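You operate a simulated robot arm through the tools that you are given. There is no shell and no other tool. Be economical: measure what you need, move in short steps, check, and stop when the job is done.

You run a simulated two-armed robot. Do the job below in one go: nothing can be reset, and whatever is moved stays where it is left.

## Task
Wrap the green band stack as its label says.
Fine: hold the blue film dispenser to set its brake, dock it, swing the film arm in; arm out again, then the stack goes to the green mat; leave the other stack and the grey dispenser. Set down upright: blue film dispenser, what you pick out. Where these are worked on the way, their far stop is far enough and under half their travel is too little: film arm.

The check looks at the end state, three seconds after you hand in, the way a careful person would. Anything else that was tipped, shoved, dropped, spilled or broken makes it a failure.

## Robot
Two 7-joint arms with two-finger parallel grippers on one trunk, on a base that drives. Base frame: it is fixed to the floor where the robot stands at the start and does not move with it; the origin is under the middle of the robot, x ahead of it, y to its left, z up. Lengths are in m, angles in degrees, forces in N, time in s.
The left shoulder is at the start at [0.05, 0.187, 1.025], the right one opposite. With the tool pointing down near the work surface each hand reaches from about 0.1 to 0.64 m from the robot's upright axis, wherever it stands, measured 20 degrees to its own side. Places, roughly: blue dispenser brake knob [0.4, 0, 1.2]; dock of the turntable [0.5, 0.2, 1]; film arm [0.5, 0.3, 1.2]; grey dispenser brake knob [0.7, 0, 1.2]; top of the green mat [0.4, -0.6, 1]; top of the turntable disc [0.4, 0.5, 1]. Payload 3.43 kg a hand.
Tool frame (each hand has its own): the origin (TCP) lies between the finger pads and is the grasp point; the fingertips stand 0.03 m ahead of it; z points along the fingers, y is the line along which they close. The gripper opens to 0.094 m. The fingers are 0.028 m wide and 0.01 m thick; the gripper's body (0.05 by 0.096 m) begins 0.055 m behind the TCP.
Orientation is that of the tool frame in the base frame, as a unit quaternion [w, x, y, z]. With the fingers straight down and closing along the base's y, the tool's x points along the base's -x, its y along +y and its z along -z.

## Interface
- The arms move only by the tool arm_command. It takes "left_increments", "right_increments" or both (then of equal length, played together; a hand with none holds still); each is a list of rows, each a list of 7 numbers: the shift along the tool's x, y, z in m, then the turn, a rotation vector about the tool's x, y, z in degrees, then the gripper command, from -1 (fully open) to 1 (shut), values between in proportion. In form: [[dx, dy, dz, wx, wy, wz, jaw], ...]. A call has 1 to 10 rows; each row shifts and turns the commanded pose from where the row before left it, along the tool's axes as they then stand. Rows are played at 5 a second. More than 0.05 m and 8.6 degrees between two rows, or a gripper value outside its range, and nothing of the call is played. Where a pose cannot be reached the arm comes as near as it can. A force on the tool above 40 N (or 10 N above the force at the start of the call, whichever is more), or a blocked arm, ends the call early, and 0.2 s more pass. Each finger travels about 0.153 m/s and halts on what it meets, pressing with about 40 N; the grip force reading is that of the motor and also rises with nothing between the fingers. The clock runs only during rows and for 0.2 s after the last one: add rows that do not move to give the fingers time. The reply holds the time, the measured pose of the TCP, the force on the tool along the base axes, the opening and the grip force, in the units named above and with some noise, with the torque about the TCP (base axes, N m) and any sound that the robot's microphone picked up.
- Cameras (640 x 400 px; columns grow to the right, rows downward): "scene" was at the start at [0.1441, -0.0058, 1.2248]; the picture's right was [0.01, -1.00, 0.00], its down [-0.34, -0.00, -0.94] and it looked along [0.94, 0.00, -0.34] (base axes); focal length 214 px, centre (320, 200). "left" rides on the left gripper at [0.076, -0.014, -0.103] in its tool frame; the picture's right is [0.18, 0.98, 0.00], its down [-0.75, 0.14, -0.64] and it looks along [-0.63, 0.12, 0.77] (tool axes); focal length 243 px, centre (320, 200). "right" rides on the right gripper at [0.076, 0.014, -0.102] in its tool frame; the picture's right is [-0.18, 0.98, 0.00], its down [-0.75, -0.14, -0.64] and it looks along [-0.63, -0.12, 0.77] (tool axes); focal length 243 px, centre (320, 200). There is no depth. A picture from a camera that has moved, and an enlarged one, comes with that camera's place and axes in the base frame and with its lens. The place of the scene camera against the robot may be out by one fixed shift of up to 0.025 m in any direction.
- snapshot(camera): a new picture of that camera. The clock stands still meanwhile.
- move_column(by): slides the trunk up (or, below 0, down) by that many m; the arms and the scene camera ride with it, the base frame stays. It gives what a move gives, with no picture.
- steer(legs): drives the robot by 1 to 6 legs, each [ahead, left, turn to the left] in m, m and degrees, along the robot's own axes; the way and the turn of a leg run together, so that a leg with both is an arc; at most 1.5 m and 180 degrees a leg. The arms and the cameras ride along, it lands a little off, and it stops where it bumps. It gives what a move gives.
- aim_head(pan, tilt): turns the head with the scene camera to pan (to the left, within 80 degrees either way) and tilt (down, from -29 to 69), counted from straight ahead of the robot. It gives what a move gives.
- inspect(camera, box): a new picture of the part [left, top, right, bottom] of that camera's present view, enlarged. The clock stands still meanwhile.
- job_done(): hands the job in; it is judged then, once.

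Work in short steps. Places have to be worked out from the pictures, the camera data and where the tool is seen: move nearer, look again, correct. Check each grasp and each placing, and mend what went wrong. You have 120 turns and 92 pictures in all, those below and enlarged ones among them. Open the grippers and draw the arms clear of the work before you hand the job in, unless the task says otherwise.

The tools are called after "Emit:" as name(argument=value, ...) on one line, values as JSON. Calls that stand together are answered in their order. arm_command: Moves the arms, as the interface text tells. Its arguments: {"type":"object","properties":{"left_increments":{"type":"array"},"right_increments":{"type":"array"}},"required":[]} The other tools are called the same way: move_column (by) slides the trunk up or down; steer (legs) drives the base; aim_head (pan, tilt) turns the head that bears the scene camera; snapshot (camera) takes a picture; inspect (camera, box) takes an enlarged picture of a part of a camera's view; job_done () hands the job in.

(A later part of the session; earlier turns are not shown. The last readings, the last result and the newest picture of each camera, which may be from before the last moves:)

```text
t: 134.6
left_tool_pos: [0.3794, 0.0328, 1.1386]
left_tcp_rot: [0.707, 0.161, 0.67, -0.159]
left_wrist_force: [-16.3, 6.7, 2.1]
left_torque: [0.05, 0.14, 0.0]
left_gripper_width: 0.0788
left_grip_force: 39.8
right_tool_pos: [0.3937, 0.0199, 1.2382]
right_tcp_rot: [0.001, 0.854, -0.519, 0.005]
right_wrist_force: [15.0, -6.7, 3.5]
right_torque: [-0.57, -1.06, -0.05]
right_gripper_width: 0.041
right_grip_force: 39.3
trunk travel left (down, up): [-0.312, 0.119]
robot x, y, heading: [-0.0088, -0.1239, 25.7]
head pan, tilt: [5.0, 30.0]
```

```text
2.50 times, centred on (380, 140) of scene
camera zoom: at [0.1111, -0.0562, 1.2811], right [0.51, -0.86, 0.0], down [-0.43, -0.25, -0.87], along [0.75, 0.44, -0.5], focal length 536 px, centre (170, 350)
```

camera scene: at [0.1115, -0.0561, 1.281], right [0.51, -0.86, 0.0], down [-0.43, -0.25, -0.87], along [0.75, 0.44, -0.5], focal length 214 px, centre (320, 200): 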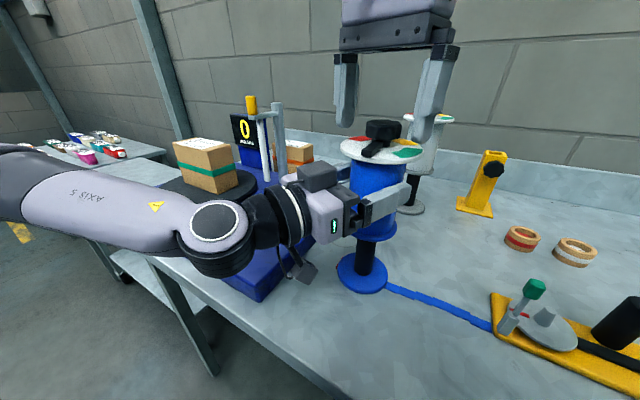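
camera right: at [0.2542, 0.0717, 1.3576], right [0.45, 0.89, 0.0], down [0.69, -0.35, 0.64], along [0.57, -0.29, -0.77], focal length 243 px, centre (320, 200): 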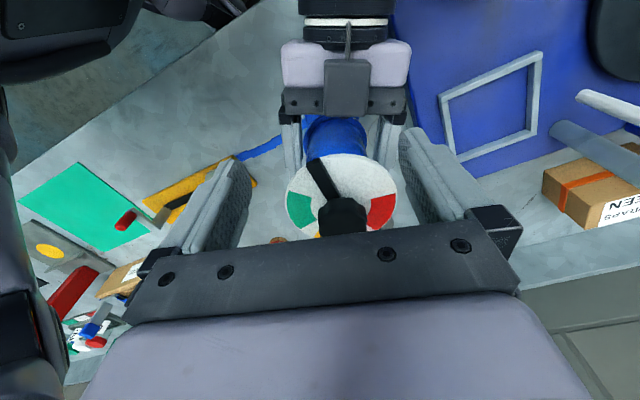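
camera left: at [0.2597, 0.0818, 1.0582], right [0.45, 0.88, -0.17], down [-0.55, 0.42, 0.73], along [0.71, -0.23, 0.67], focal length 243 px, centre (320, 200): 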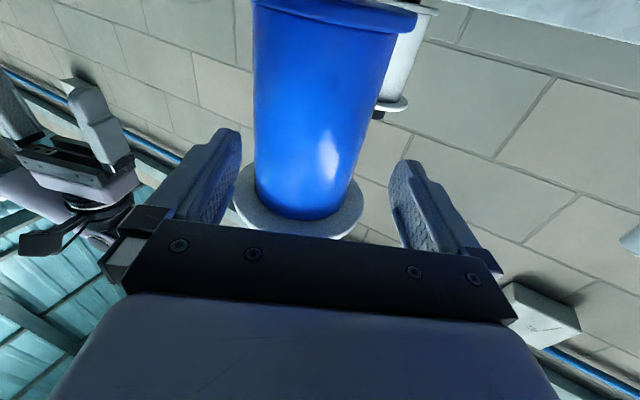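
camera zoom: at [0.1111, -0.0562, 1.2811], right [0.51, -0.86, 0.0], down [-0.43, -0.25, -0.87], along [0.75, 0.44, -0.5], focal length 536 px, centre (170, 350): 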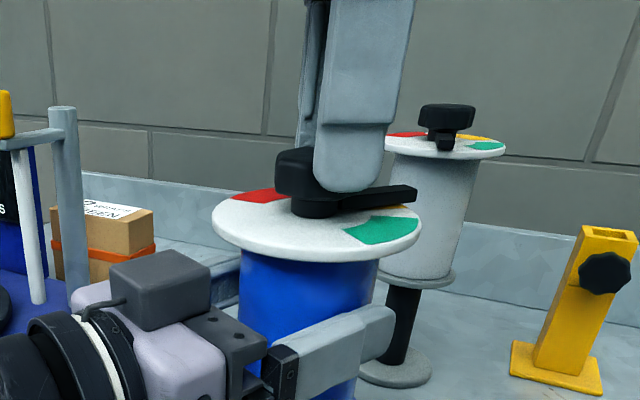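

The pointer is between green and yellow (≈133°). I turn ~24° more, relieving the side force a bit.

Emit:
arm_command(right_increments=[[0.001, -0.002, 0, 0, 0, 0, 1], [0, 0, 0, 0, 0, -8, 1], [0, -0.001, 0, 0, 0, -8, 1], [0, 0, 0, 0, 0, -8, 1], [0, 0, 0, 0, 0, 0, 1]])

Emit:
snapshot(camera="right")

```text
t: 135.8
left_tool_pos: [0.3791, 0.0317, 1.1395]
left_tcp_rot: [0.707, 0.163, 0.67, -0.159]
left_wrist_force: [-3.4, -8.2, 1.1]
left_torque: [0.58, -0.26, -0.09]
left_gripper_width: 0.079
left_grip_force: 40.1
right_tool_pos: [0.397, 0.0202, 1.2366]
right_tcp_rot: [0.002, 0.944, -0.33, 0.003]
right_wrist_force: [6.8, 8.4, 9.9]
right_torque: [0.27, -0.87, -0.08]
right_gripper_width: 0.0409
right_grip_force: 39.7
trunk travel left (down, up): [-0.312, 0.119]
robot x, y, heading: [-0.0153, -0.1223, 25.5]
head pan, tilt: [5.0, 30.0]
```

```text
16 pictures are left
camera right: at [0.4464, -0.0378, 1.3402], right [-0.76, -0.65, 0.0], down [-0.51, 0.58, 0.64], along [-0.42, 0.48, -0.77], focal length 243 px, centre (320, 200)
```

right: 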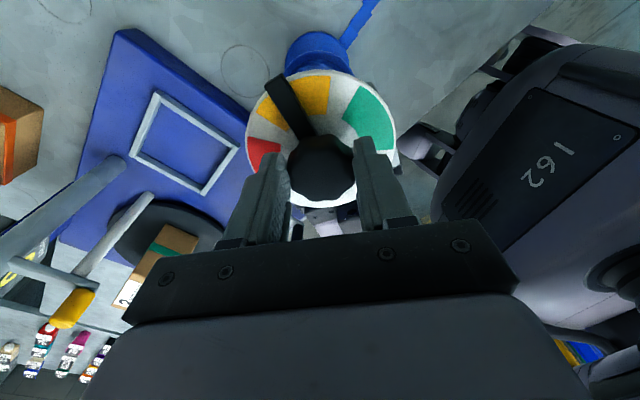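

The pointer bar lies over yellow with yellow visible on both sides. I release the knob, slide out sideways between finger gap, then draw the right arm away.

Emit:
arm_command(right_increments=[[0, 0, 0, 0, 0, 0, -1], [0, 0, 0, 0, 0, 0, -1], [0, 0, 0, 0, 0, 0, -1], [0.02, 0, -0.015, 0, 0, 0, -1], [0.03, 0, 0, 0, 0, 0, -1], [0.03, 0, 0, 0, 0, 0, -1], [0.02, 0.03, 0, 0, 0, 0, -1], [0.01, 0.045, 0, 0, 0, 0, -1], [0, 0.045, 0, 0, 0, 0, -1], [0, 0.045, 0, 0, 0, 0, -1]])

Emit:
inspect(camera="scene", box=[300, 60, 460, 220])

```text
t: 138.0
left_tool_pos: [0.3793, 0.031, 1.1392]
left_tcp_rot: [0.706, 0.161, 0.671, -0.159]
left_wrist_force: [-1.9, 0.1, 3.9]
left_torque: [0.1, 0.51, 0.02]
left_gripper_width: 0.0788
left_grip_force: 40.2
right_tool_pos: [0.3822, -0.177, 1.2559]
right_tcp_rot: [0.004, 0.944, -0.331, 0.003]
right_wrist_force: [-0.4, 0.5, 0.4]
right_torque: [0.0, 0.02, 0.0]
right_gripper_width: 0.094
right_grip_force: 0.1
trunk travel left (down, up): [-0.312, 0.119]
robot x, y, heading: [-0.0123, -0.1202, 25.5]
head pan, tilt: [5.0, 30.0]
```

```text
2.50 times, centred on (380, 140) of scene
camera zoom: at [0.1111, -0.0565, 1.2811], right [0.51, -0.86, 0.0], down [-0.43, -0.25, -0.87], along [0.75, 0.44, -0.5], focal length 536 px, centre (170, 350)
```

zoom: 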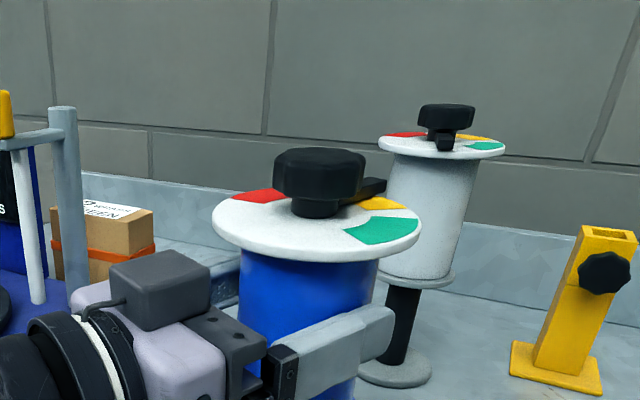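

The brake is set to yellow. Now I lift the dispenser with the trunk by 9 cm (dock frame is ~1.015 high) and check the hold.

Emit:
move_column(by=0.095)

Emit:
arm_command(left_increments=[[0, 0, 0.03, 0, 0, 0, 1], [0, 0, 0.035, 0, 0, 0, 1], [0, 0, 0.035, 0, 0, 0, 1], [0, 0, 0, 0, 0, 0, 1]], right_increments=[[-0.03, 0.025, 0, 0, 0, 0, -1], [-0.03, 0.025, 0, 0, 0, 0, -1], [0, 0, 0, 0, 0, 0, -1], [0, 0, 0, 0, 0, 0, -1]])

Emit:
snapshot(camera="scene")

```text
t: 139.3
left_tool_pos: [0.38, 0.0327, 1.2334]
left_tcp_rot: [0.706, 0.162, 0.67, -0.16]
left_wrist_force: [-0.1, -0.7, -4.7]
left_torque: [0.02, 0.09, -0.01]
left_gripper_width: 0.0788
left_grip_force: 39.9
right_tool_pos: [0.3844, -0.1747, 1.3514]
right_tcp_rot: [0.004, 0.944, -0.331, 0.004]
right_wrist_force: [-0.1, 0.0, -0.3]
right_torque: [0.02, -0.02, 0.01]
right_gripper_width: 0.0939
right_grip_force: 0.0
trunk travel left (down, up): [-0.407, 0.024]
robot x, y, heading: [-0.0147, -0.1216, 25.5]
head pan, tilt: [5.0, 30.0]
```

```text
t: 140.3
left_tool_pos: [0.4226, 0.0533, 1.2514]
left_tcp_rot: [0.706, 0.16, 0.671, -0.159]
left_wrist_force: [-0.6, -0.5, -5.2]
left_torque: [0.0, 0.1, -0.01]
left_gripper_width: 0.0787
left_grip_force: 39.7
left hand out of reach, approached as far as the arm can: row 1, 2, 3
right_tool_pos: [0.306, -0.1764, 1.3482]
right_tcp_rot: [0.004, 0.944, -0.33, 0.004]
right_wrist_force: [0.1, -0.6, -0.7]
right_torque: [0.0, -0.04, -0.02]
right_gripper_width: 0.0937
right_grip_force: 0.0
trunk travel left (down, up): [-0.407, 0.024]
robot x, y, heading: [-0.0104, -0.1183, 25.3]
head pan, tilt: [5.0, 30.0]
```

```text
14 pictures are left
camera scene: at [0.1118, -0.056, 1.376], right [0.51, -0.86, 0.0], down [-0.43, -0.25, -0.87], along [0.75, 0.44, -0.5], focal length 214 px, centre (320, 200)
```

scene: 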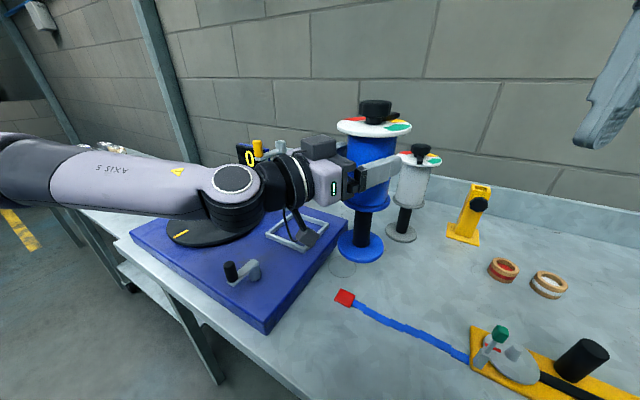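

Lifted cleanly and upright. I drive left 0.19 m, then forward, to bring it over the dock (≈(0.484, 0.239)).

Emit:
steer(legs=[[0.0808, 0.1709, 0]])

Emit:
steer(legs=[[0.0488, -0.0231, 0]])

Emit:
inspect(camera="scene", box=[180, 80, 460, 320])

```text
t: 141.8
left_tool_pos: [0.4226, 0.2403, 1.2513]
left_tcp_rot: [0.706, 0.16, 0.671, -0.159]
left_wrist_force: [-1.6, -0.1, -5.1]
left_torque: [0.04, 0.07, -0.02]
left_gripper_width: 0.079
left_grip_force: 40.1
right_tool_pos: [0.3062, 0.0109, 1.3502]
right_tcp_rot: [0.004, 0.944, -0.331, 0.004]
right_wrist_force: [0.9, 0.2, -0.7]
right_torque: [-0.03, 0.02, 0.01]
right_gripper_width: 0.0941
right_grip_force: 0.1
trunk travel left (down, up): [-0.407, 0.024]
robot x, y, heading: [-0.0102, 0.0637, 25.5]
head pan, tilt: [5.0, 30.0]
```

```text
t: 142.8
left_tool_pos: [0.4788, 0.2392, 1.2526]
left_tcp_rot: [0.706, 0.161, 0.671, -0.16]
left_wrist_force: [0.7, -0.7, -4.7]
left_torque: [0.03, 0.04, -0.04]
left_gripper_width: 0.0791
left_grip_force: 40.3
right_tool_pos: [0.3621, 0.0104, 1.3503]
right_tcp_rot: [0.004, 0.944, -0.331, 0.004]
right_wrist_force: [-0.4, -0.4, -0.6]
right_torque: [0.0, 0.04, -0.01]
right_gripper_width: 0.0942
right_grip_force: 0.0
trunk travel left (down, up): [-0.407, 0.024]
robot x, y, heading: [0.0419, 0.0719, 25.3]
head pan, tilt: [5.0, 30.0]
```

```text
1.67 times, centred on (320, 200) of scene
camera zoom: at [0.1678, 0.1301, 1.3758], right [0.51, -0.86, 0.0], down [-0.43, -0.25, -0.87], along [0.75, 0.44, -0.5], focal length 358 px, centre (320, 200)
```

zoom: 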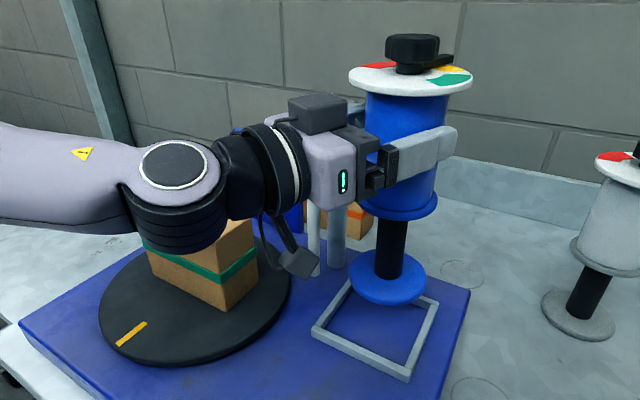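

Dispenser axis at (0.486, 0.236); frame centre (0.483, 0.241). I correct by a few mm and lower with the trunk until just above the platform, then check.

Emit:
arm_command(left_increments=[[0, 0.004, -0.004, 0, 0, 0, 1], [0, 0, 0, 0, 0, 0, 1]])

Emit:
move_column(by=-0.04)

Emit:
inspect(camera="scene", box=[260, 140, 440, 300])

```text
t: 143.4
left_tool_pos: [0.4754, 0.2444, 1.2512]
left_tcp_rot: [0.706, 0.162, 0.67, -0.16]
left_wrist_force: [0.3, 0.0, -4.7]
left_torque: [0.03, 0.07, 0.01]
left_gripper_width: 0.0787
left_grip_force: 40.3
right_tool_pos: [0.361, 0.0102, 1.3497]
right_tcp_rot: [0.004, 0.943, -0.331, 0.003]
right_wrist_force: [0.0, 0.1, 0.9]
right_torque: [0.0, 0.04, -0.02]
right_gripper_width: 0.094
right_grip_force: 0.0
trunk travel left (down, up): [-0.407, 0.024]
robot x, y, heading: [0.0413, 0.0665, 25.3]
head pan, tilt: [5.0, 30.0]
```

```text
t: 144.2
left_tool_pos: [0.4758, 0.2456, 1.2125]
left_tcp_rot: [0.706, 0.161, 0.67, -0.16]
left_wrist_force: [-0.8, -0.3, -4.6]
left_torque: [0.06, 0.07, 0.02]
left_gripper_width: 0.0788
left_grip_force: 40.0
right_tool_pos: [0.3607, 0.0095, 1.3093]
right_tcp_rot: [0.004, 0.944, -0.331, 0.003]
right_wrist_force: [0.2, 0.4, -0.2]
right_torque: [0.01, 0.0, 0.01]
right_gripper_width: 0.0939
right_grip_force: 0.0
trunk travel left (down, up): [-0.367, 0.064]
robot x, y, heading: [0.046, 0.0652, 25.3]
head pan, tilt: [5.0, 30.0]
```

```text
2.50 times, centred on (350, 220) of scene
camera zoom: at [0.1668, 0.1302, 1.3369], right [0.51, -0.86, 0.0], down [-0.43, -0.25, -0.87], along [0.75, 0.44, -0.5], focal length 536 px, centre (245, 150)
```

zoom: 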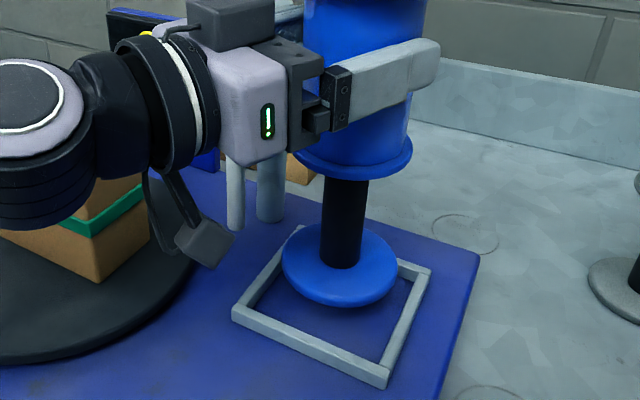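

Nearly concentric; ~4 mm to the left is ideal. I nudge and lower until contact.

Emit:
arm_command(left_increments=[[0, 0.0035, 0, 0, 0, 0, 1], [0, 0, 0, 0, 0, 0, 1]])

Emit:
move_column(by=-0.02)

Emit:
move_column(by=-0.005)

```text
t: 144.8
left_tool_pos: [0.4772, 0.248, 1.2125]
left_tcp_rot: [0.706, 0.162, 0.67, -0.16]
left_wrist_force: [0.3, 0.6, -3.2]
left_torque: [0.01, 0.1, -0.01]
left_gripper_width: 0.0785
left_grip_force: 40.1
right_tool_pos: [0.3601, 0.0113, 1.3112]
right_tcp_rot: [0.004, 0.944, -0.331, 0.003]
right_wrist_force: [-0.4, 0.3, 0.1]
right_torque: [0.05, 0.0, 0.0]
right_gripper_width: 0.0941
right_grip_force: 0.0
trunk travel left (down, up): [-0.367, 0.064]
robot x, y, heading: [0.0439, 0.0713, 25.3]
head pan, tilt: [5.0, 30.0]
```

```text
t: 145.5
left_tool_pos: [0.4759, 0.2481, 1.2131]
left_tcp_rot: [0.707, 0.162, 0.67, -0.16]
left_wrist_force: [0.1, -0.5, -4.0]
left_torque: [0.03, 0.06, -0.01]
left_gripper_width: 0.0787
left_grip_force: 40.1
right_tool_pos: [0.3602, 0.0102, 1.3114]
right_tcp_rot: [0.003, 0.944, -0.331, 0.006]
right_wrist_force: [0.0, 0.2, -0.5]
right_torque: [0.03, 0.0, 0.02]
right_gripper_width: 0.0938
right_grip_force: 0.0
trunk travel left (down, up): [-0.347, 0.084]
robot x, y, heading: [0.0438, 0.0632, 25.6]
head pan, tilt: [5.0, 30.0]
```

```text
t: 146.2
left_tool_pos: [0.4765, 0.2487, 1.2101]
left_tcp_rot: [0.705, 0.161, 0.672, -0.16]
left_wrist_force: [1.2, -0.9, -3.9]
left_torque: [0.07, 0.05, -0.01]
left_gripper_width: 0.0787
left_grip_force: 40.2
right_tool_pos: [0.3578, 0.0111, 1.3098]
right_tcp_rot: [0.005, 0.944, -0.33, 0.005]
right_wrist_force: [-0.3, -0.2, 0.5]
right_torque: [-0.03, -0.01, -0.02]
right_gripper_width: 0.0938
right_grip_force: 0.1
trunk travel left (down, up): [-0.368, 0.064]
robot x, y, heading: [0.042, 0.0662, 25.4]
head pan, tilt: [5.0, 30.0]
stopped: the arm was blocked; the commanded pose is now the measured one
```

The trunk is blocked from going lower; perhaps the left wrist joint is above the box. I raise 1 cm and look.

Emit:
move_column(by=0.012)

Emit:
aim_head(pan=35, tilt=35)

Emit:
snapshot(camera="scene")

```text
t: 146.8
left_tool_pos: [0.4769, 0.247, 1.2221]
left_tcp_rot: [0.706, 0.162, 0.671, -0.16]
left_wrist_force: [-0.3, 0.3, -5.4]
left_torque: [0.04, 0.05, 0.03]
left_gripper_width: 0.0788
left_grip_force: 40.3
right_tool_pos: [0.3614, 0.0097, 1.3207]
right_tcp_rot: [0.004, 0.944, -0.331, 0.004]
right_wrist_force: [0.2, -0.7, 0.3]
right_torque: [0.0, 0.01, 0.01]
right_gripper_width: 0.094
right_grip_force: 0.1
trunk travel left (down, up): [-0.38, 0.052]
robot x, y, heading: [0.0434, 0.0643, 25.1]
head pan, tilt: [5.0, 30.0]
```

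```text
t: 147.8
left_tool_pos: [0.4795, 0.2463, 1.224]
left_tcp_rot: [0.706, 0.162, 0.671, -0.16]
left_wrist_force: [-0.7, -0.4, -4.0]
left_torque: [0.01, 0.08, 0.0]
left_gripper_width: 0.0786
left_grip_force: 39.3
right_tool_pos: [0.3606, 0.0102, 1.3222]
right_tcp_rot: [0.004, 0.943, -0.332, 0.003]
right_wrist_force: [0.6, -1.5, -0.5]
right_torque: [-0.01, 0.02, -0.02]
right_gripper_width: 0.094
right_grip_force: 0.1
trunk travel left (down, up): [-0.38, 0.052]
robot x, y, heading: [0.042, 0.0669, 25.4]
head pan, tilt: [35.0, 35.0]
```

```text
11 pictures are left
camera scene: at [0.1332, 0.1606, 1.3404], right [0.87, -0.49, 0.0], down [-0.28, -0.5, -0.82], along [0.4, 0.71, -0.57], focal length 214 px, centre (320, 200)
```

scene: 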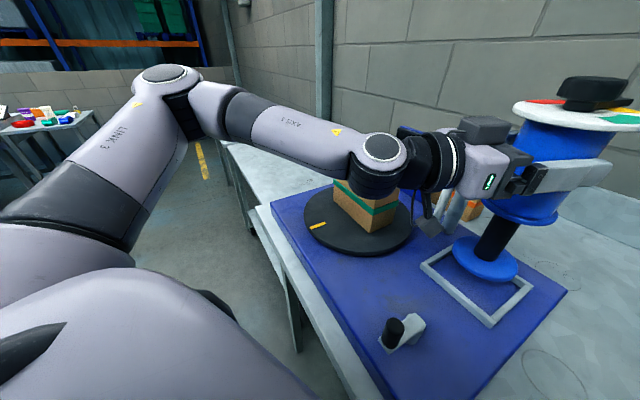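

The wrist joint actually seems beside the box; the torso may rather be meeting the bench edge. I drive back 5 cm and extend the arm by 5 cm to keep the dispenser over the dock, then try lowering.

Emit:
steer(legs=[[-0.0452, 0.0214, 0]])

Emit:
arm_command(left_increments=[[0, 0.007, 0.015, 0, 0, 0, 1], [0, 0.008, 0.015, 0, 0, 0, 1], [0, 0.007, 0.0146, 0, 0, 0, 1], [0, 0, 0, 0, 0, 0, 1]])

Emit:
move_column(by=-0.012)

```text
t: 148.7
left_tool_pos: [0.4293, 0.2483, 1.2248]
left_tcp_rot: [0.706, 0.162, 0.671, -0.16]
left_wrist_force: [-0.5, 0.5, -4.8]
left_torque: [0.01, 0.06, -0.02]
left_gripper_width: 0.0789
left_grip_force: 39.9
right_tool_pos: [0.3114, 0.011, 1.3219]
right_tcp_rot: [0.004, 0.944, -0.331, 0.004]
right_wrist_force: [-0.1, 0.8, 0.4]
right_torque: [0.01, -0.03, 0.0]
right_gripper_width: 0.0942
right_grip_force: 0.1
trunk travel left (down, up): [-0.38, 0.052]
robot x, y, heading: [-0.003, 0.0656, 25.5]
head pan, tilt: [35.0, 35.0]
```

```text
t: 149.7
left_tool_pos: [0.462, 0.2665, 1.2306]
left_tcp_rot: [0.706, 0.163, 0.67, -0.16]
left_wrist_force: [-0.1, 0.6, -3.6]
left_torque: [0.04, 0.07, 0.01]
left_gripper_width: 0.0788
left_grip_force: 39.9
left hand out of reach, approached as far as the arm can: row 1, 2, 3
right_tool_pos: [0.3141, 0.0107, 1.3224]
right_tcp_rot: [0.004, 0.943, -0.332, 0.003]
right_wrist_force: [-0.3, -0.5, -0.6]
right_torque: [-0.03, 0.01, -0.03]
right_gripper_width: 0.0939
right_grip_force: 0.0
trunk travel left (down, up): [-0.38, 0.052]
robot x, y, heading: [-0.0052, 0.066, 25.2]
head pan, tilt: [35.0, 35.0]
```

```text
t: 150.3
left_tool_pos: [0.4613, 0.2676, 1.2188]
left_tcp_rot: [0.705, 0.162, 0.672, -0.16]
left_wrist_force: [-0.1, 1.1, -4.5]
left_torque: [0.01, 0.1, -0.02]
left_gripper_width: 0.0789
left_grip_force: 40.0
right_tool_pos: [0.3133, 0.0097, 1.3094]
right_tcp_rot: [0.004, 0.944, -0.331, 0.003]
right_wrist_force: [0.2, -0.3, -0.4]
right_torque: [-0.01, 0.0, 0.01]
right_gripper_width: 0.0939
right_grip_force: 0.0
trunk travel left (down, up): [-0.368, 0.064]
robot x, y, heading: [-0.0054, 0.0658, 25.3]
head pan, tilt: [35.0, 35.0]
```

The arm extended with some drift; I correct by the base (+15, −20 mm) and lower in small steps.

Emit:
steer(legs=[[0.005, -0.024, 0]])

Emit:
move_column(by=-0.012)

Emit:
inspect(camera="scene", box=[340, 120, 600, 340])

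```text
t: 151.1
left_tool_pos: [0.4772, 0.2469, 1.2182]
left_tcp_rot: [0.705, 0.161, 0.672, -0.159]
left_wrist_force: [-0.3, 0.4, -4.6]
left_torque: [0.05, 0.06, 0.01]
left_gripper_width: 0.0788
left_grip_force: 39.8
right_tool_pos: [0.3288, -0.01, 1.3094]
right_tcp_rot: [0.004, 0.944, -0.331, 0.003]
right_wrist_force: [-0.3, -0.3, -0.5]
right_torque: [0.02, 0.05, 0.0]
right_gripper_width: 0.0941
right_grip_force: 0.1
trunk travel left (down, up): [-0.368, 0.064]
robot x, y, heading: [0.0118, 0.048, 25.6]
head pan, tilt: [35.0, 35.0]
```

```text
t: 151.7
left_tool_pos: [0.4766, 0.2472, 1.2056]
left_tcp_rot: [0.706, 0.162, 0.671, -0.16]
left_wrist_force: [0.3, 0.0, -5.1]
left_torque: [0.04, 0.07, 0.0]
left_gripper_width: 0.0786
left_grip_force: 40.5
right_tool_pos: [0.3276, -0.0098, 1.2979]
right_tcp_rot: [0.004, 0.944, -0.331, 0.003]
right_wrist_force: [0.2, -0.3, 0.0]
right_torque: [0.0, 0.0, -0.03]
right_gripper_width: 0.0942
right_grip_force: 0.1
trunk travel left (down, up): [-0.356, 0.076]
robot x, y, heading: [0.0106, 0.0457, 25.3]
head pan, tilt: [35.0, 35.0]
```

```text
1.82 times, centred on (470, 230) of scene
camera zoom: at [0.0994, 0.1418, 1.3164], right [0.87, -0.49, 0.0], down [-0.28, -0.5, -0.82], along [0.4, 0.71, -0.57], focal length 390 px, centre (47, 146)
```

zoom: 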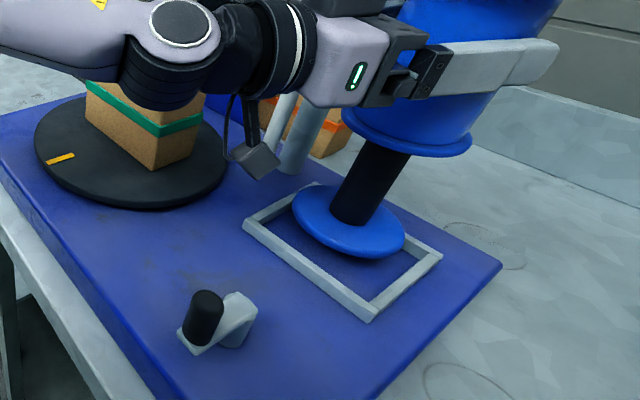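

The trunk passes now. The base looks ~5 mm too far in +x; I correct and lower to contact.

Emit:
arm_command(left_increments=[[0, 0, -0.006, 0, 0, 0, 1], [0, 0, 0, 0, 0, 0, 1]])

Emit:
move_column(by=-0.01)

Emit:
move_column(by=-0.006)

```text
t: 152.3
left_tool_pos: [0.4716, 0.2511, 1.2074]
left_tcp_rot: [0.706, 0.162, 0.671, -0.16]
left_wrist_force: [-0.2, 0.8, -4.7]
left_torque: [0.01, 0.09, 0.0]
left_gripper_width: 0.0786
left_grip_force: 40.1
right_tool_pos: [0.3273, -0.0082, 1.2972]
right_tcp_rot: [0.004, 0.944, -0.331, 0.002]
right_wrist_force: [0.3, -0.2, 0.4]
right_torque: [-0.01, -0.03, 0.01]
right_gripper_width: 0.0941
right_grip_force: 0.1
trunk travel left (down, up): [-0.356, 0.076]
robot x, y, heading: [0.0109, 0.0462, 25.4]
head pan, tilt: [35.0, 35.0]
```

```text
t: 152.9
left_tool_pos: [0.471, 0.2489, 1.1975]
left_tcp_rot: [0.707, 0.162, 0.67, -0.159]
left_wrist_force: [-0.8, -0.5, -2.7]
left_torque: [0.02, 0.07, -0.01]
left_gripper_width: 0.0788
left_grip_force: 40.2
right_tool_pos: [0.3282, -0.0081, 1.2867]
right_tcp_rot: [0.003, 0.944, -0.331, 0.003]
right_wrist_force: [1.4, -0.1, 0.2]
right_torque: [0.02, 0.01, 0.02]
right_gripper_width: 0.0941
right_grip_force: 0.1
trunk travel left (down, up): [-0.346, 0.086]
robot x, y, heading: [0.0085, 0.044, 25.6]
head pan, tilt: [35.0, 35.0]
```

```text
t: 153.4
left_tool_pos: [0.4701, 0.2496, 1.1968]
left_tcp_rot: [0.71, 0.163, 0.667, -0.157]
left_wrist_force: [-2.1, -0.8, 18.7]
left_torque: [0.77, 0.16, 0.07]
left_gripper_width: 0.0788
left_grip_force: 40.4
right_tool_pos: [0.3256, -0.0094, 1.2822]
right_tcp_rot: [0.003, 0.943, -0.332, 0.004]
right_wrist_force: [-0.4, 0.8, -0.7]
right_torque: [0.03, -0.04, 0.0]
right_gripper_width: 0.0939
right_grip_force: 0.1
trunk travel left (down, up): [-0.34, 0.092]
robot x, y, heading: [0.0105, 0.0473, 25.5]
head pan, tilt: [35.0, 35.0]
```

Contact at base bottom ≈1.007. I check that the base sits inside the frame before releasing.

Emit:
inspect(camera="scene", box=[420, 180, 600, 310])

```text
3.08 times, centred on (510, 245) of scene
camera zoom: at [0.0975, 0.1408, 1.301], right [0.87, -0.49, 0.0], down [-0.28, -0.5, -0.82], along [0.41, 0.71, -0.57], focal length 660 px, centre (-265, 62)
```

zoom: 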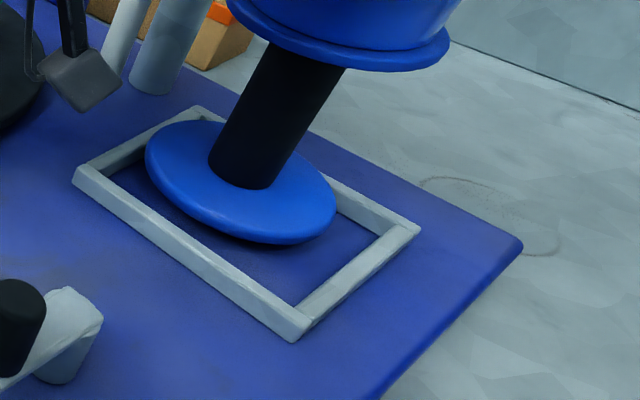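

The base is sitting on the +y bar: frame centre is ≈(0.481, 0.238) with tight ~0.1 m inside; dispenser at y≈0.244. I lift 8 mm, shift −6 mm in y and lower again.

Emit:
move_column(by=0.014)

Emit:
steer(legs=[[-0.002, -0.007, 0]])

Emit:
move_column(by=-0.014)

```text
t: 154.0
left_tool_pos: [0.4704, 0.2498, 1.2021]
left_tcp_rot: [0.703, 0.16, 0.674, -0.16]
left_wrist_force: [-0.8, -0.1, -3.9]
left_torque: [0.01, 0.03, 0.01]
left_gripper_width: 0.0788
left_grip_force: 40.2
right_tool_pos: [0.3283, -0.0079, 1.2947]
right_tcp_rot: [0.004, 0.944, -0.331, 0.003]
right_wrist_force: [-0.5, 0.9, 0.7]
right_torque: [0.02, 0.03, -0.01]
right_gripper_width: 0.0938
right_grip_force: 0.2
trunk travel left (down, up): [-0.354, 0.078]
robot x, y, heading: [0.0157, 0.0477, 25.3]
head pan, tilt: [35.0, 35.0]
```

```text
t: 154.8
left_tool_pos: [0.4723, 0.2425, 1.205]
left_tcp_rot: [0.706, 0.162, 0.671, -0.16]
left_wrist_force: [-0.5, -0.6, -5.5]
left_torque: [0.03, 0.07, -0.01]
left_gripper_width: 0.0784
left_grip_force: 40.0
right_tool_pos: [0.3301, -0.0159, 1.2959]
right_tcp_rot: [0.004, 0.944, -0.331, 0.003]
right_wrist_force: [-0.3, -0.4, -0.7]
right_torque: [0.02, 0.04, 0.01]
right_gripper_width: 0.094
right_grip_force: 0.0
trunk travel left (down, up): [-0.354, 0.078]
robot x, y, heading: [0.0101, 0.0374, 25.5]
head pan, tilt: [35.0, 35.0]
```

```text
t: 155.4
left_tool_pos: [0.4723, 0.2431, 1.1897]
left_tcp_rot: [0.706, 0.162, 0.671, -0.16]
left_wrist_force: [0.5, -0.2, -4.8]
left_torque: [0.03, 0.08, 0.01]
left_gripper_width: 0.0789
left_grip_force: 39.8
right_tool_pos: [0.3289, -0.0166, 1.2804]
right_tcp_rot: [0.005, 0.944, -0.331, 0.003]
right_wrist_force: [0.3, -0.3, 0.2]
right_torque: [-0.01, -0.01, 0.02]
right_gripper_width: 0.0941
right_grip_force: 0.1
trunk travel left (down, up): [-0.34, 0.092]
robot x, y, heading: [0.0097, 0.0408, 25.4]
head pan, tilt: [35.0, 35.0]
```

It now went below the bar height without contact: it is inside the frame. I lower to touch down.

Emit:
move_column(by=-0.006)

```text
t: 155.9
left_tool_pos: [0.4718, 0.2437, 1.1861]
left_tcp_rot: [0.705, 0.161, 0.672, -0.16]
left_wrist_force: [-0.5, 0.2, -5.5]
left_torque: [0.03, 0.08, 0.0]
left_gripper_width: 0.0789
left_grip_force: 39.7
right_tool_pos: [0.329, -0.0156, 1.2767]
right_tcp_rot: [0.004, 0.944, -0.331, 0.003]
right_wrist_force: [0.6, 0.3, 0.7]
right_torque: [0.01, 0.04, 0.03]
right_gripper_width: 0.0938
right_grip_force: 0.1
trunk travel left (down, up): [-0.334, 0.098]
robot x, y, heading: [0.0093, 0.0402, 25.4]
head pan, tilt: [35.0, 35.0]
```

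Emit:
move_column(by=-0.006)

```text
t: 156.5
left_tool_pos: [0.4715, 0.2435, 1.1844]
left_tcp_rot: [0.71, 0.162, 0.667, -0.159]
left_wrist_force: [-0.2, -0.2, 19.0]
left_torque: [-0.05, 0.8, -0.04]
left_gripper_width: 0.0786
left_grip_force: 40.2
right_tool_pos: [0.3281, -0.0162, 1.27]
right_tcp_rot: [0.003, 0.944, -0.331, 0.006]
right_wrist_force: [0.0, 1.0, 0.3]
right_torque: [0.02, 0.0, -0.02]
right_gripper_width: 0.094
right_grip_force: 0.2
trunk travel left (down, up): [-0.328, 0.104]
robot x, y, heading: [0.0136, 0.038, 25.4]
head pan, tilt: [35.0, 35.0]
```

Touch-down (19 N up). I ease off, open, back straight out along the tool direction and raise.

Emit:
move_column(by=0.005)

Emit:
arm_command(left_increments=[[0, 0, 0, 0, 0, 0, -1], [0, 0, 0, 0, 0, 0, -1], [0, 0, 0, 0, 0, 0, -1]])

Emit:
steer(legs=[[-0.08, 0.102, 0], [-0.16, 0, 0]])

Emit:
snapshot(camera="scene")

```text
t: 157.0
left_tool_pos: [0.4731, 0.2432, 1.1847]
left_tcp_rot: [0.706, 0.162, 0.67, -0.159]
left_wrist_force: [4.5, -1.0, 10.7]
left_torque: [-0.24, -0.52, 0.11]
left_gripper_width: 0.0787
left_grip_force: 40.8
right_tool_pos: [0.3291, -0.016, 1.2743]
right_tcp_rot: [0.004, 0.943, -0.332, 0.003]
right_wrist_force: [-0.7, -0.8, -0.5]
right_torque: [0.03, 0.0, 0.03]
right_gripper_width: 0.0939
right_grip_force: 0.0
trunk travel left (down, up): [-0.333, 0.099]
robot x, y, heading: [0.0111, 0.0374, 25.3]
head pan, tilt: [35.0, 35.0]
```

```text
t: 157.8
left_tool_pos: [0.4722, 0.2432, 1.1835]
left_tcp_rot: [0.705, 0.162, 0.672, -0.16]
left_wrist_force: [0.2, -0.5, -0.8]
left_torque: [0.0, 0.01, -0.01]
left_gripper_width: 0.094
left_grip_force: 0.1
right_tool_pos: [0.3289, -0.0164, 1.2757]
right_tcp_rot: [0.003, 0.943, -0.332, 0.003]
right_wrist_force: [-0.6, -0.6, -0.1]
right_torque: [-0.01, 0.0, 0.0]
right_gripper_width: 0.0941
right_grip_force: 0.1
trunk travel left (down, up): [-0.333, 0.099]
robot x, y, heading: [0.0131, 0.0392, 25.4]
head pan, tilt: [35.0, 35.0]
```

```text
t: 160.1
left_tool_pos: [0.2101, 0.2297, 1.1844]
left_tcp_rot: [0.706, 0.163, 0.67, -0.161]
left_wrist_force: [-0.3, -0.4, -0.3]
left_torque: [-0.01, 0.03, -0.02]
left_gripper_width: 0.0941
left_grip_force: 0.0
right_tool_pos: [0.0649, -0.0276, 1.2752]
right_tcp_rot: [0.005, 0.943, -0.334, 0.003]
right_wrist_force: [-0.3, 1.1, -0.6]
right_torque: [0.02, 0.0, 0.01]
right_gripper_width: 0.0936
right_grip_force: 0.0
trunk travel left (down, up): [-0.333, 0.099]
robot x, y, heading: [-0.2507, 0.0298, 25.0]
head pan, tilt: [35.0, 35.0]
```

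```text
8 pictures are left
camera scene: at [-0.1624, 0.1234, 1.2936], right [0.87, -0.5, 0.0], down [-0.29, -0.5, -0.82], along [0.41, 0.71, -0.57], focal length 214 px, centre (320, 200)
```

scene: 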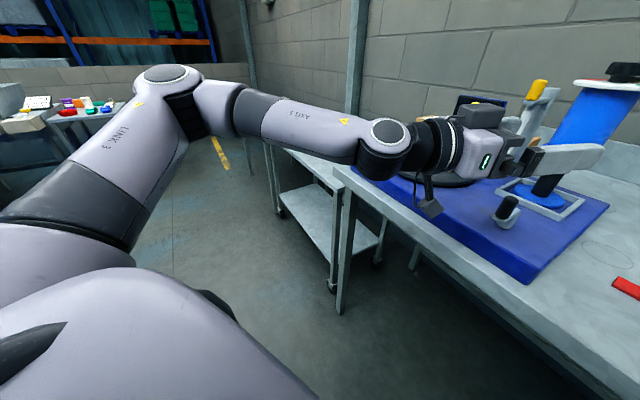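

Dispenser is docked and upright. Next the film arm (handle at ≈(0.48, 0.342), z 1.19–1.23): I raise the trunk, bring the left hand back to pointing down, and turn the right wrist so its fingers will close along x.

Emit:
move_column(by=0.085)

Emit:
arm_command(left_increments=[[0, 0, -0.02, 0, 8.5, 0, -1], [0, 0, -0.01, 0, 8.5, 0, -1], [0, 0, 0, 0, 8.5, 0, -1], [0, 0, 0, 0, 8.5, 0, -1], [0, 0, 0, 0, 8.5, 0, -1], [0, 0, 0, 0, 8.5, 0, -1], [0, 0, 0, 0, 8.5, 0, -1], [0, 0, 0, 0, 8.5, 0, -1], [0, 0, 0, 0, 8.5, 0, -1], [0, 0, 0, 0, 8.5, 0, -1]], right_increments=[[0, 0, 0, 0, 0, 8.4, -1], [0, 0, 0, 0, 0, 8.4, -1], [0, 0, 0, 0, 0, 8.4, -1], [0, 0, 0, 0, 0, 0, -1], [0, 0, 0, 0, 0, 0, -1], [0, 0, 0, 0, 0, 0, -1], [0, 0, 0, 0, 0, 0, -1], [0, 0, 0, 0, 0, 0, -1], [0, 0, 0, 0, 0, 0, -1], [0, 0, 0, 0, 0, 0, -1]])

```text
t: 161.3
left_tool_pos: [0.2107, 0.23, 1.269]
left_tcp_rot: [0.705, 0.163, 0.671, -0.162]
left_wrist_force: [0.2, 0.5, 0.9]
left_torque: [0.0, 0.02, 0.0]
left_gripper_width: 0.0942
left_grip_force: 0.0
right_tool_pos: [0.0657, -0.0268, 1.3595]
right_tcp_rot: [0.004, 0.943, -0.334, 0.004]
right_wrist_force: [0.0, -0.2, 0.4]
right_torque: [-0.04, 0.0, -0.02]
right_gripper_width: 0.0939
right_grip_force: 0.0
trunk travel left (down, up): [-0.418, 0.014]
robot x, y, heading: [-0.2519, 0.0251, 25.1]
head pan, tilt: [35.0, 35.0]
```

```text
t: 163.6
left_tool_pos: [0.0967, 0.3453, 1.2736]
left_tcp_rot: [0.137, 0.23, 0.963, -0.026]
left_wrist_force: [0.9, 0.0, -0.1]
left_torque: [0.01, -0.03, 0.01]
left_gripper_width: 0.0937
left_grip_force: 0.0
left hand out of reach, approached as far as the arm can: row 5, 6, 7, 8, 9, 10
right_tool_pos: [0.0675, -0.0282, 1.3581]
right_tcp_rot: [0.002, 0.847, -0.531, 0.005]
right_wrist_force: [-1.1, -0.4, 0.8]
right_torque: [0.03, 0.04, 0.0]
right_gripper_width: 0.0939
right_grip_force: 0.1
trunk travel left (down, up): [-0.418, 0.014]
robot x, y, heading: [-0.2567, 0.0287, 25.1]
head pan, tilt: [35.0, 35.0]
```

The left hand is nearly down again and usable. I finish levelling it, turn the robot to −40° and drive so the left hand can reach the film-arm handle.

Emit:
arm_command(left_increments=[[0, 0, 0, 0, 8, 0, -1], [0, 0, 0, 0, 8, 0, -1], [0, 0, 0, 0, 0, 0, -1]])

Emit:
steer(legs=[[0, 0, -65], [-0.302, 0.36, 0], [0.153, 0.1286, 0]])

Emit:
aim_head(pan=35, tilt=35)

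Emit:
snapshot(camera="left")

```text
t: 164.3
left_tool_pos: [0.0463, 0.378, 1.2687]
left_tcp_rot: [-0.021, 0.229, 0.973, 0.012]
left_wrist_force: [-0.6, 0.3, -0.3]
left_torque: [0.02, 0.0, -0.02]
left_gripper_width: 0.0941
left_grip_force: 0.0
left hand out of reach, approached as far as the arm can: row 1, 2
right_tool_pos: [0.0657, -0.0279, 1.3595]
right_tcp_rot: [0.003, 0.847, -0.532, 0.004]
right_wrist_force: [-0.5, 0.3, 0.2]
right_torque: [0.0, 0.0, 0.03]
right_gripper_width: 0.0938
right_grip_force: 0.1
trunk travel left (down, up): [-0.418, 0.014]
robot x, y, heading: [-0.2496, 0.03, 24.8]
head pan, tilt: [35.0, 35.0]
```

```text
t: 171.1
left_tool_pos: [0.3746, 0.4001, 1.2681]
left_tcp_rot: [-0.011, 0.705, 0.709, 0.021]
left_wrist_force: [0.8, 0.0, -0.1]
left_torque: [-0.01, 0.04, 0.0]
left_gripper_width: 0.0941
left_grip_force: 0.0
right_tool_pos: [0.0208, 0.1983, 1.3593]
right_tcp_rot: [-0.005, -0.443, 0.896, -0.001]
right_wrist_force: [-0.3, 0.2, 0.3]
right_torque: [-0.05, 0.01, 0.0]
right_gripper_width: 0.0941
right_grip_force: 0.1
trunk travel left (down, up): [-0.418, 0.014]
robot x, y, heading: [-0.0709, 0.5067, -37.8]
head pan, tilt: [35.0, 35.0]
```

```text
t: 171.7
left_tool_pos: [0.3735, 0.4009, 1.2675]
left_tcp_rot: [-0.011, 0.705, 0.709, 0.021]
left_wrist_force: [0.2, 0.1, -0.8]
left_torque: [-0.01, 0.02, 0.0]
left_gripper_width: 0.0941
left_grip_force: 0.0
right_tool_pos: [0.0196, 0.1992, 1.3589]
right_tcp_rot: [-0.005, -0.444, 0.896, -0.001]
right_wrist_force: [1.0, -0.3, -0.4]
right_torque: [0.0, 0.0, 0.0]
right_gripper_width: 0.094
right_grip_force: 0.0
trunk travel left (down, up): [-0.418, 0.014]
robot x, y, heading: [-0.0713, 0.5098, -37.7]
head pan, tilt: [35.0, 35.0]
```

```text
7 pictures are left
camera left: at [0.3572, 0.4712, 1.3746], right [0.98, 0.19, 0.02], down [0.14, -0.78, 0.61], along [0.13, -0.59, -0.79], focal length 243 px, centre (320, 200)
```

left: 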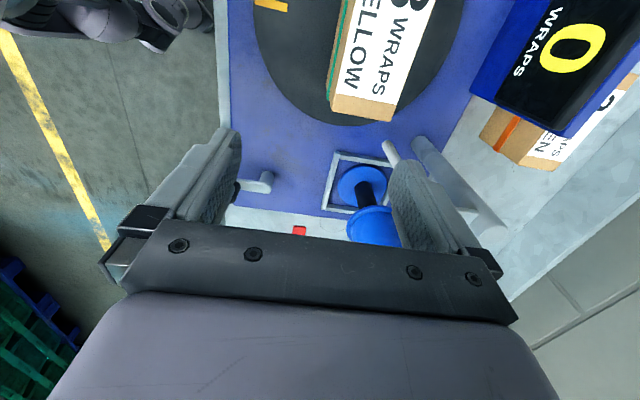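

Handle estimate ≈(0.488, 0.339), the post at (0.557, 0.338). I half-close the fingers to 5 cm (to clear the post), move over the handle and descend on it.

Emit:
arm_command(left_increments=[[0, 0.03, 0, 0, 0, 0, -0.06], [0, 0.043, 0, 0, 0, 0, -0.06], [-0.03, 0.035, 0, 0, 0, 0, -0.06], [-0.032, 0.008, 0, 0, 0, 0, -0.06], [0, 0, 0.012, 0, 0, 0, -0.06], [0, 0, 0.012, 0, 0, 0, -0.06], [0, 0, 0.01, 0, 0, 0, -0.06], [0, 0, 0, 0, 0, 0, -0.06]])

Emit:
inspect(camera="scene", box=[300, 60, 560, 260])

```text
t: 173.5
left_tool_pos: [0.4759, 0.4046, 1.2088]
left_tcp_rot: [-0.011, 0.705, 0.709, 0.02]
left_wrist_force: [-0.6, 1.4, -0.6]
left_torque: [-0.01, -0.02, 0.0]
left_gripper_width: 0.05
left_grip_force: 0.0
left hand out of reach, approached as far as the arm can: row 2, 3, 4
right_tool_pos: [0.0211, 0.198, 1.3594]
right_tcp_rot: [-0.004, -0.444, 0.896, -0.003]
right_wrist_force: [0.6, 0.7, -0.3]
right_torque: [-0.02, 0.03, -0.02]
right_gripper_width: 0.0938
right_grip_force: 0.1
trunk travel left (down, up): [-0.418, 0.014]
robot x, y, heading: [-0.0728, 0.5073, -38.1]
head pan, tilt: [35.0, 35.0]
```

```text
2.00 times, centred on (430, 160) of scene
camera zoom: at [0.0536, 0.4607, 1.3785], right [-0.05, -1.0, 0.0], down [-0.57, 0.03, -0.82], along [0.82, -0.04, -0.57], focal length 429 px, centre (100, 280)
```

zoom: 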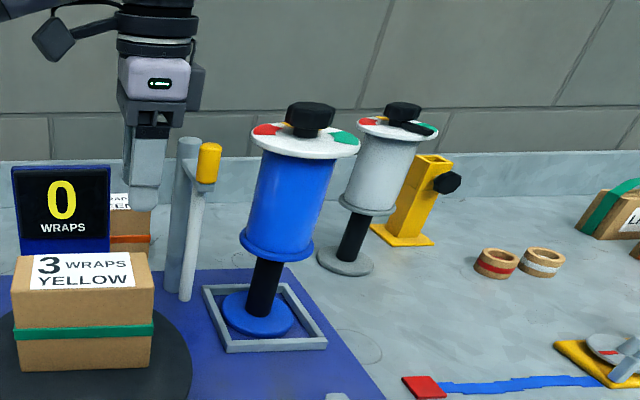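

The arm couldn't come inward that far, so the hand is on the +y side of the handle. I raise it to tips ≈1.205 and use the base to slide the half-open fingers onto the handle.

Emit:
arm_command(left_increments=[[0, 0, -0.013, 0, 0, 0, -0.06], [0, 0, -0.013, 0, 0, 0, -0.06], [0, 0, 0, 0, 0, 0, -0.06]])

Emit:
steer(legs=[[0.0529, -0.045, 0]])

Emit:
snapshot(camera="scene")

```text
t: 174.3
left_tool_pos: [0.4727, 0.4032, 1.2351]
left_tcp_rot: [-0.01, 0.704, 0.709, 0.021]
left_wrist_force: [0.2, -0.2, -0.2]
left_torque: [0.0, 0.0, 0.04]
left_gripper_width: 0.0496
left_grip_force: 0.1
right_tool_pos: [0.0194, 0.1973, 1.3583]
right_tcp_rot: [-0.004, -0.444, 0.896, -0.001]
right_wrist_force: [0.8, 0.1, 0.1]
right_torque: [0.03, -0.02, 0.03]
right_gripper_width: 0.0941
right_grip_force: 0.0
trunk travel left (down, up): [-0.418, 0.014]
robot x, y, heading: [-0.0741, 0.5079, -38.0]
head pan, tilt: [35.0, 35.0]
```

```text
t: 175.3
left_tool_pos: [0.487, 0.3351, 1.2341]
left_tcp_rot: [-0.012, 0.704, 0.71, 0.022]
left_wrist_force: [0.0, 0.6, 0.5]
left_torque: [0.02, 0.01, 0.0]
left_gripper_width: 0.0497
left_grip_force: 0.0
right_tool_pos: [0.0336, 0.1318, 1.3591]
right_tcp_rot: [-0.005, -0.444, 0.896, -0.002]
right_wrist_force: [1.4, 0.2, 1.0]
right_torque: [0.04, 0.0, 0.02]
right_gripper_width: 0.0939
right_grip_force: 0.1
trunk travel left (down, up): [-0.418, 0.014]
robot x, y, heading: [-0.0609, 0.4406, -37.8]
head pan, tilt: [35.0, 35.0]
```

```text
5 pictures are left
camera scene: at [0.068, 0.3934, 1.3784], right [-0.05, -1.0, 0.0], down [-0.57, 0.03, -0.82], along [0.82, -0.04, -0.57], focal length 214 px, centre (320, 200)
```

scene: 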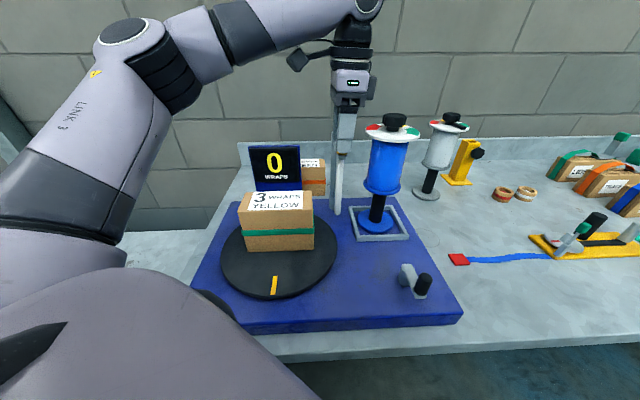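

The handle should be between the fingers. I close on it and check the opening.

Emit:
arm_command(left_increments=[[0, 0, 0, 0, 0, 0, 0.3], [0, 0, 0, 0, 0, 0, 1], [0, 0, 0, 0, 0, 0, 1]])

```text
t: 176.1
left_tool_pos: [0.4801, 0.3349, 1.2332]
left_tcp_rot: [-0.016, 0.707, 0.707, 0.019]
left_wrist_force: [-34.5, -0.6, -16.6]
left_torque: [0.36, 0.92, -0.17]
left_gripper_width: 0.0215
left_grip_force: 45.2
right_tool_pos: [0.0306, 0.1322, 1.3586]
right_tcp_rot: [-0.004, -0.444, 0.896, -0.003]
right_wrist_force: [0.2, -0.6, 0.2]
right_torque: [0.0, 0.01, 0.02]
right_gripper_width: 0.0938
right_grip_force: 0.1
trunk travel left (down, up): [-0.418, 0.014]
robot x, y, heading: [-0.06, 0.438, -37.9]
head pan, tilt: [35.0, 35.0]
```

Gripped (21 mm); the −34 N in x says the handle is ~7 mm nearer in x. I relieve that and start swinging toward +y along the arc.

Emit:
arm_command(left_increments=[[0, -0.007, 0, 0, 0, 0, 1], [0.01, 0.001, 0, 0, 0, 0, 1], [0.01, 0.0016, 0, 0, 0, 0, 1], [0.0095, 0.003, 0, 0, 0, 0, 1], [0.009, 0.0047, 0, 0, 0, 0, 1], [0, 0, 0, 0, 0, 0, 1]])

```text
t: 177.5
left_tool_pos: [0.4881, 0.3764, 1.2357]
left_tcp_rot: [-0.012, 0.704, 0.71, 0.02]
left_wrist_force: [-13.1, 3.0, -13.6]
left_torque: [0.56, 1.12, -0.27]
left_gripper_width: 0.0215
left_grip_force: 45.7
right_tool_pos: [0.034, 0.133, 1.3585]
right_tcp_rot: [-0.004, -0.444, 0.896, -0.002]
right_wrist_force: [-1.0, 0.7, 1.1]
right_torque: [-0.01, -0.02, -0.01]
right_gripper_width: 0.0943
right_grip_force: 0.1
trunk travel left (down, up): [-0.418, 0.014]
robot x, y, heading: [-0.0569, 0.4406, -37.5]
head pan, tilt: [35.0, 35.0]
```

It swings freely (now ~30°). I continue along the arc.

Emit:
arm_command(left_increments=[[0.0083, 0.0055, 0, 0, 0, 0, 1], [0.0076, 0.0068, 0, 0, 0, 0, 1], [0.0067, 0.0076, 0, 0, 0, 0, 1], [0.0056, 0.0083, 0, 0, 0, 0, 1], [0.0044, 0.009, 0, 0, 0, 0, 1], [0.0033, 0.0095, 0, 0, 0, 0, 1], [0, 0, 0, 0, 0, 0, 1]])

```text
t: 178.3
left_tool_pos: [0.5006, 0.3931, 1.2375]
left_tcp_rot: [-0.016, 0.709, 0.705, 0.016]
left_wrist_force: [-11.1, -3.6, 2.6]
left_torque: [0.54, 0.54, 0.24]
left_gripper_width: 0.0211
left_grip_force: 45.1
right_tool_pos: [0.032, 0.1313, 1.3594]
right_tcp_rot: [-0.004, -0.443, 0.896, -0.003]
right_wrist_force: [0.1, 0.5, 0.4]
right_torque: [0.0, 0.0, 0.02]
right_gripper_width: 0.0942
right_grip_force: 0.1
trunk travel left (down, up): [-0.418, 0.014]
robot x, y, heading: [-0.0594, 0.4375, -37.8]
head pan, tilt: [35.0, 35.0]
stopped in row 3 (left hand): the force on the tool passed its limit (the readings are from after the stop); the commanded pose is now the measured one
```

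Stopped at ~45° of swing—maybe the far stop. I test with a small further push along the tangent.

Emit:
arm_command(left_increments=[[0.006, 0.003, 0, 0, 0, 0, 1], [0.006, 0.004, 0, 0, 0, 0, 1], [0, 0, 0, 0, 0, 0, 1]])

Emit:
inspect(camera="scene", box=[220, 60, 460, 310])

```text
t: 178.9
left_tool_pos: [0.4991, 0.3936, 1.2369]
left_tcp_rot: [-0.013, 0.716, 0.698, 0.01]
left_wrist_force: [-13.8, -12.6, 0.1]
left_torque: [-0.2, -0.22, 0.07]
left_gripper_width: 0.0211
left_grip_force: 44.8
right_tool_pos: [0.0312, 0.1305, 1.3596]
right_tcp_rot: [-0.005, -0.443, 0.897, -0.002]
right_wrist_force: [0.6, 0.5, -0.1]
right_torque: [-0.01, 0.05, -0.04]
right_gripper_width: 0.0938
right_grip_force: 0.1
trunk travel left (down, up): [-0.418, 0.014]
robot x, y, heading: [-0.0591, 0.4396, -38.3]
head pan, tilt: [35.0, 35.0]
stopped in row 2 (left hand): the force on the tool passed its limit (the readings are from after the stop); the commanded pose is now the measured one
```

```text
1.60 times, centred on (340, 185) of scene
camera zoom: at [0.0655, 0.3923, 1.3788], right [-0.05, -1.0, 0.0], down [-0.57, 0.03, -0.82], along [0.82, -0.04, -0.57], focal length 343 px, centre (288, 224)
```

zoom: 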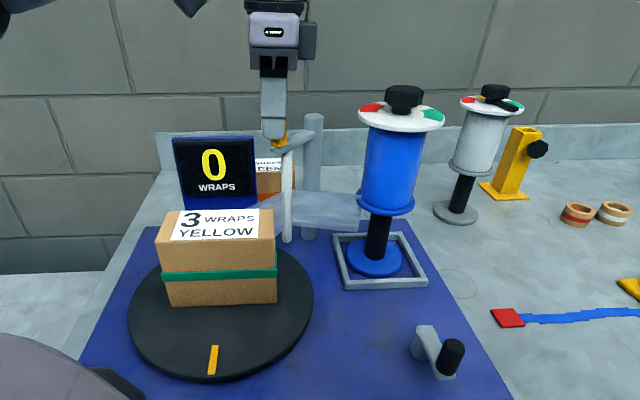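

The film is drawn from the dispenser to the arm – the arm is at its inner stop. I release the handle (leaving the left hand around it) and prepare the right hand (yaw 0) for the crank: handle ≈(0.270, 0.228), axis ≈(0.316, 0.231), handle top ≈1.09.

Emit:
arm_command(left_increments=[[0, 0, 0, 0, 0, 0, -0.06], [0, 0, 0, 0, 0, 0, -0.06], [0, 0, 0, 0, 0, 0, -0.06], [0, 0, 0, 0, 0, 0, -0.06], [0, 0, 0, 0, 0, 0, -0.06], [0, 0, 0, 0, 0, 0, -0.06], [0, 0, 0, 0, 0, 0, -0.06]], right_increments=[[0, 0, 0.02, 0, 0, 7.5, -1], [0, 0, 0.02, 0, 0, 7.5, -1], [0, 0, 0.02, 0, 0, 7.5, -1], [0, 0, 0.02, 0, 0, 7.5, -1], [0, 0, 0, 0, 0, 7.5, -1], [0, 0, 0, 0, 0, 7.5, -1], [0, 0, 0, 0, 0, 7.6, -1]])

Emit:
arm_command(right_increments=[[-0.045, 0.015, 0, 0, 0, 0, -1], [-0.045, 0.015, 0, 0, 0, 0, -1], [-0.045, 0.02, 0, 0, 0, 0, -1], [-0.045, 0.02, 0, 0, 0, 0, -1], [-0.045, 0.015, 0, 0, 0, 0, -1], [-0.014, 0.012, 0, 0, 0, 0, -1], [0, 0, 0, 0, 0, 0, -0.1]])

```text
t: 180.5
left_tool_pos: [0.5031, 0.3981, 1.2346]
left_tcp_rot: [-0.014, 0.713, 0.701, 0.01]
left_wrist_force: [0.4, -0.8, -0.2]
left_torque: [-0.03, 0.0, -0.03]
left_gripper_width: 0.0498
left_grip_force: 0.0
right_tool_pos: [0.0316, 0.1316, 1.2796]
right_tcp_rot: [-0.003, 0.0, 1.0, -0.004]
right_wrist_force: [0.4, -0.7, -0.2]
right_torque: [-0.04, 0.0, 0.02]
right_gripper_width: 0.0941
right_grip_force: 0.1
trunk travel left (down, up): [-0.418, 0.014]
robot x, y, heading: [-0.0631, 0.4401, -38.1]
head pan, tilt: [35.0, 35.0]
```

```text
t: 182.1
left_tool_pos: [0.5044, 0.3984, 1.2346]
left_tcp_rot: [-0.015, 0.712, 0.702, 0.011]
left_wrist_force: [-0.4, 0.6, 0.1]
left_torque: [-0.03, 0.01, 0.02]
left_gripper_width: 0.0499
left_grip_force: 0.1
right_tool_pos: [0.2723, 0.227, 1.2771]
right_tcp_rot: [-0.004, -0.002, 1.0, -0.004]
right_wrist_force: [-0.6, 0.2, -0.2]
right_torque: [-0.03, -0.04, -0.01]
right_gripper_width: 0.0517
right_grip_force: 0.0
trunk travel left (down, up): [-0.418, 0.014]
robot x, y, heading: [-0.056, 0.4421, -37.8]
head pan, tilt: [35.0, 35.0]
```

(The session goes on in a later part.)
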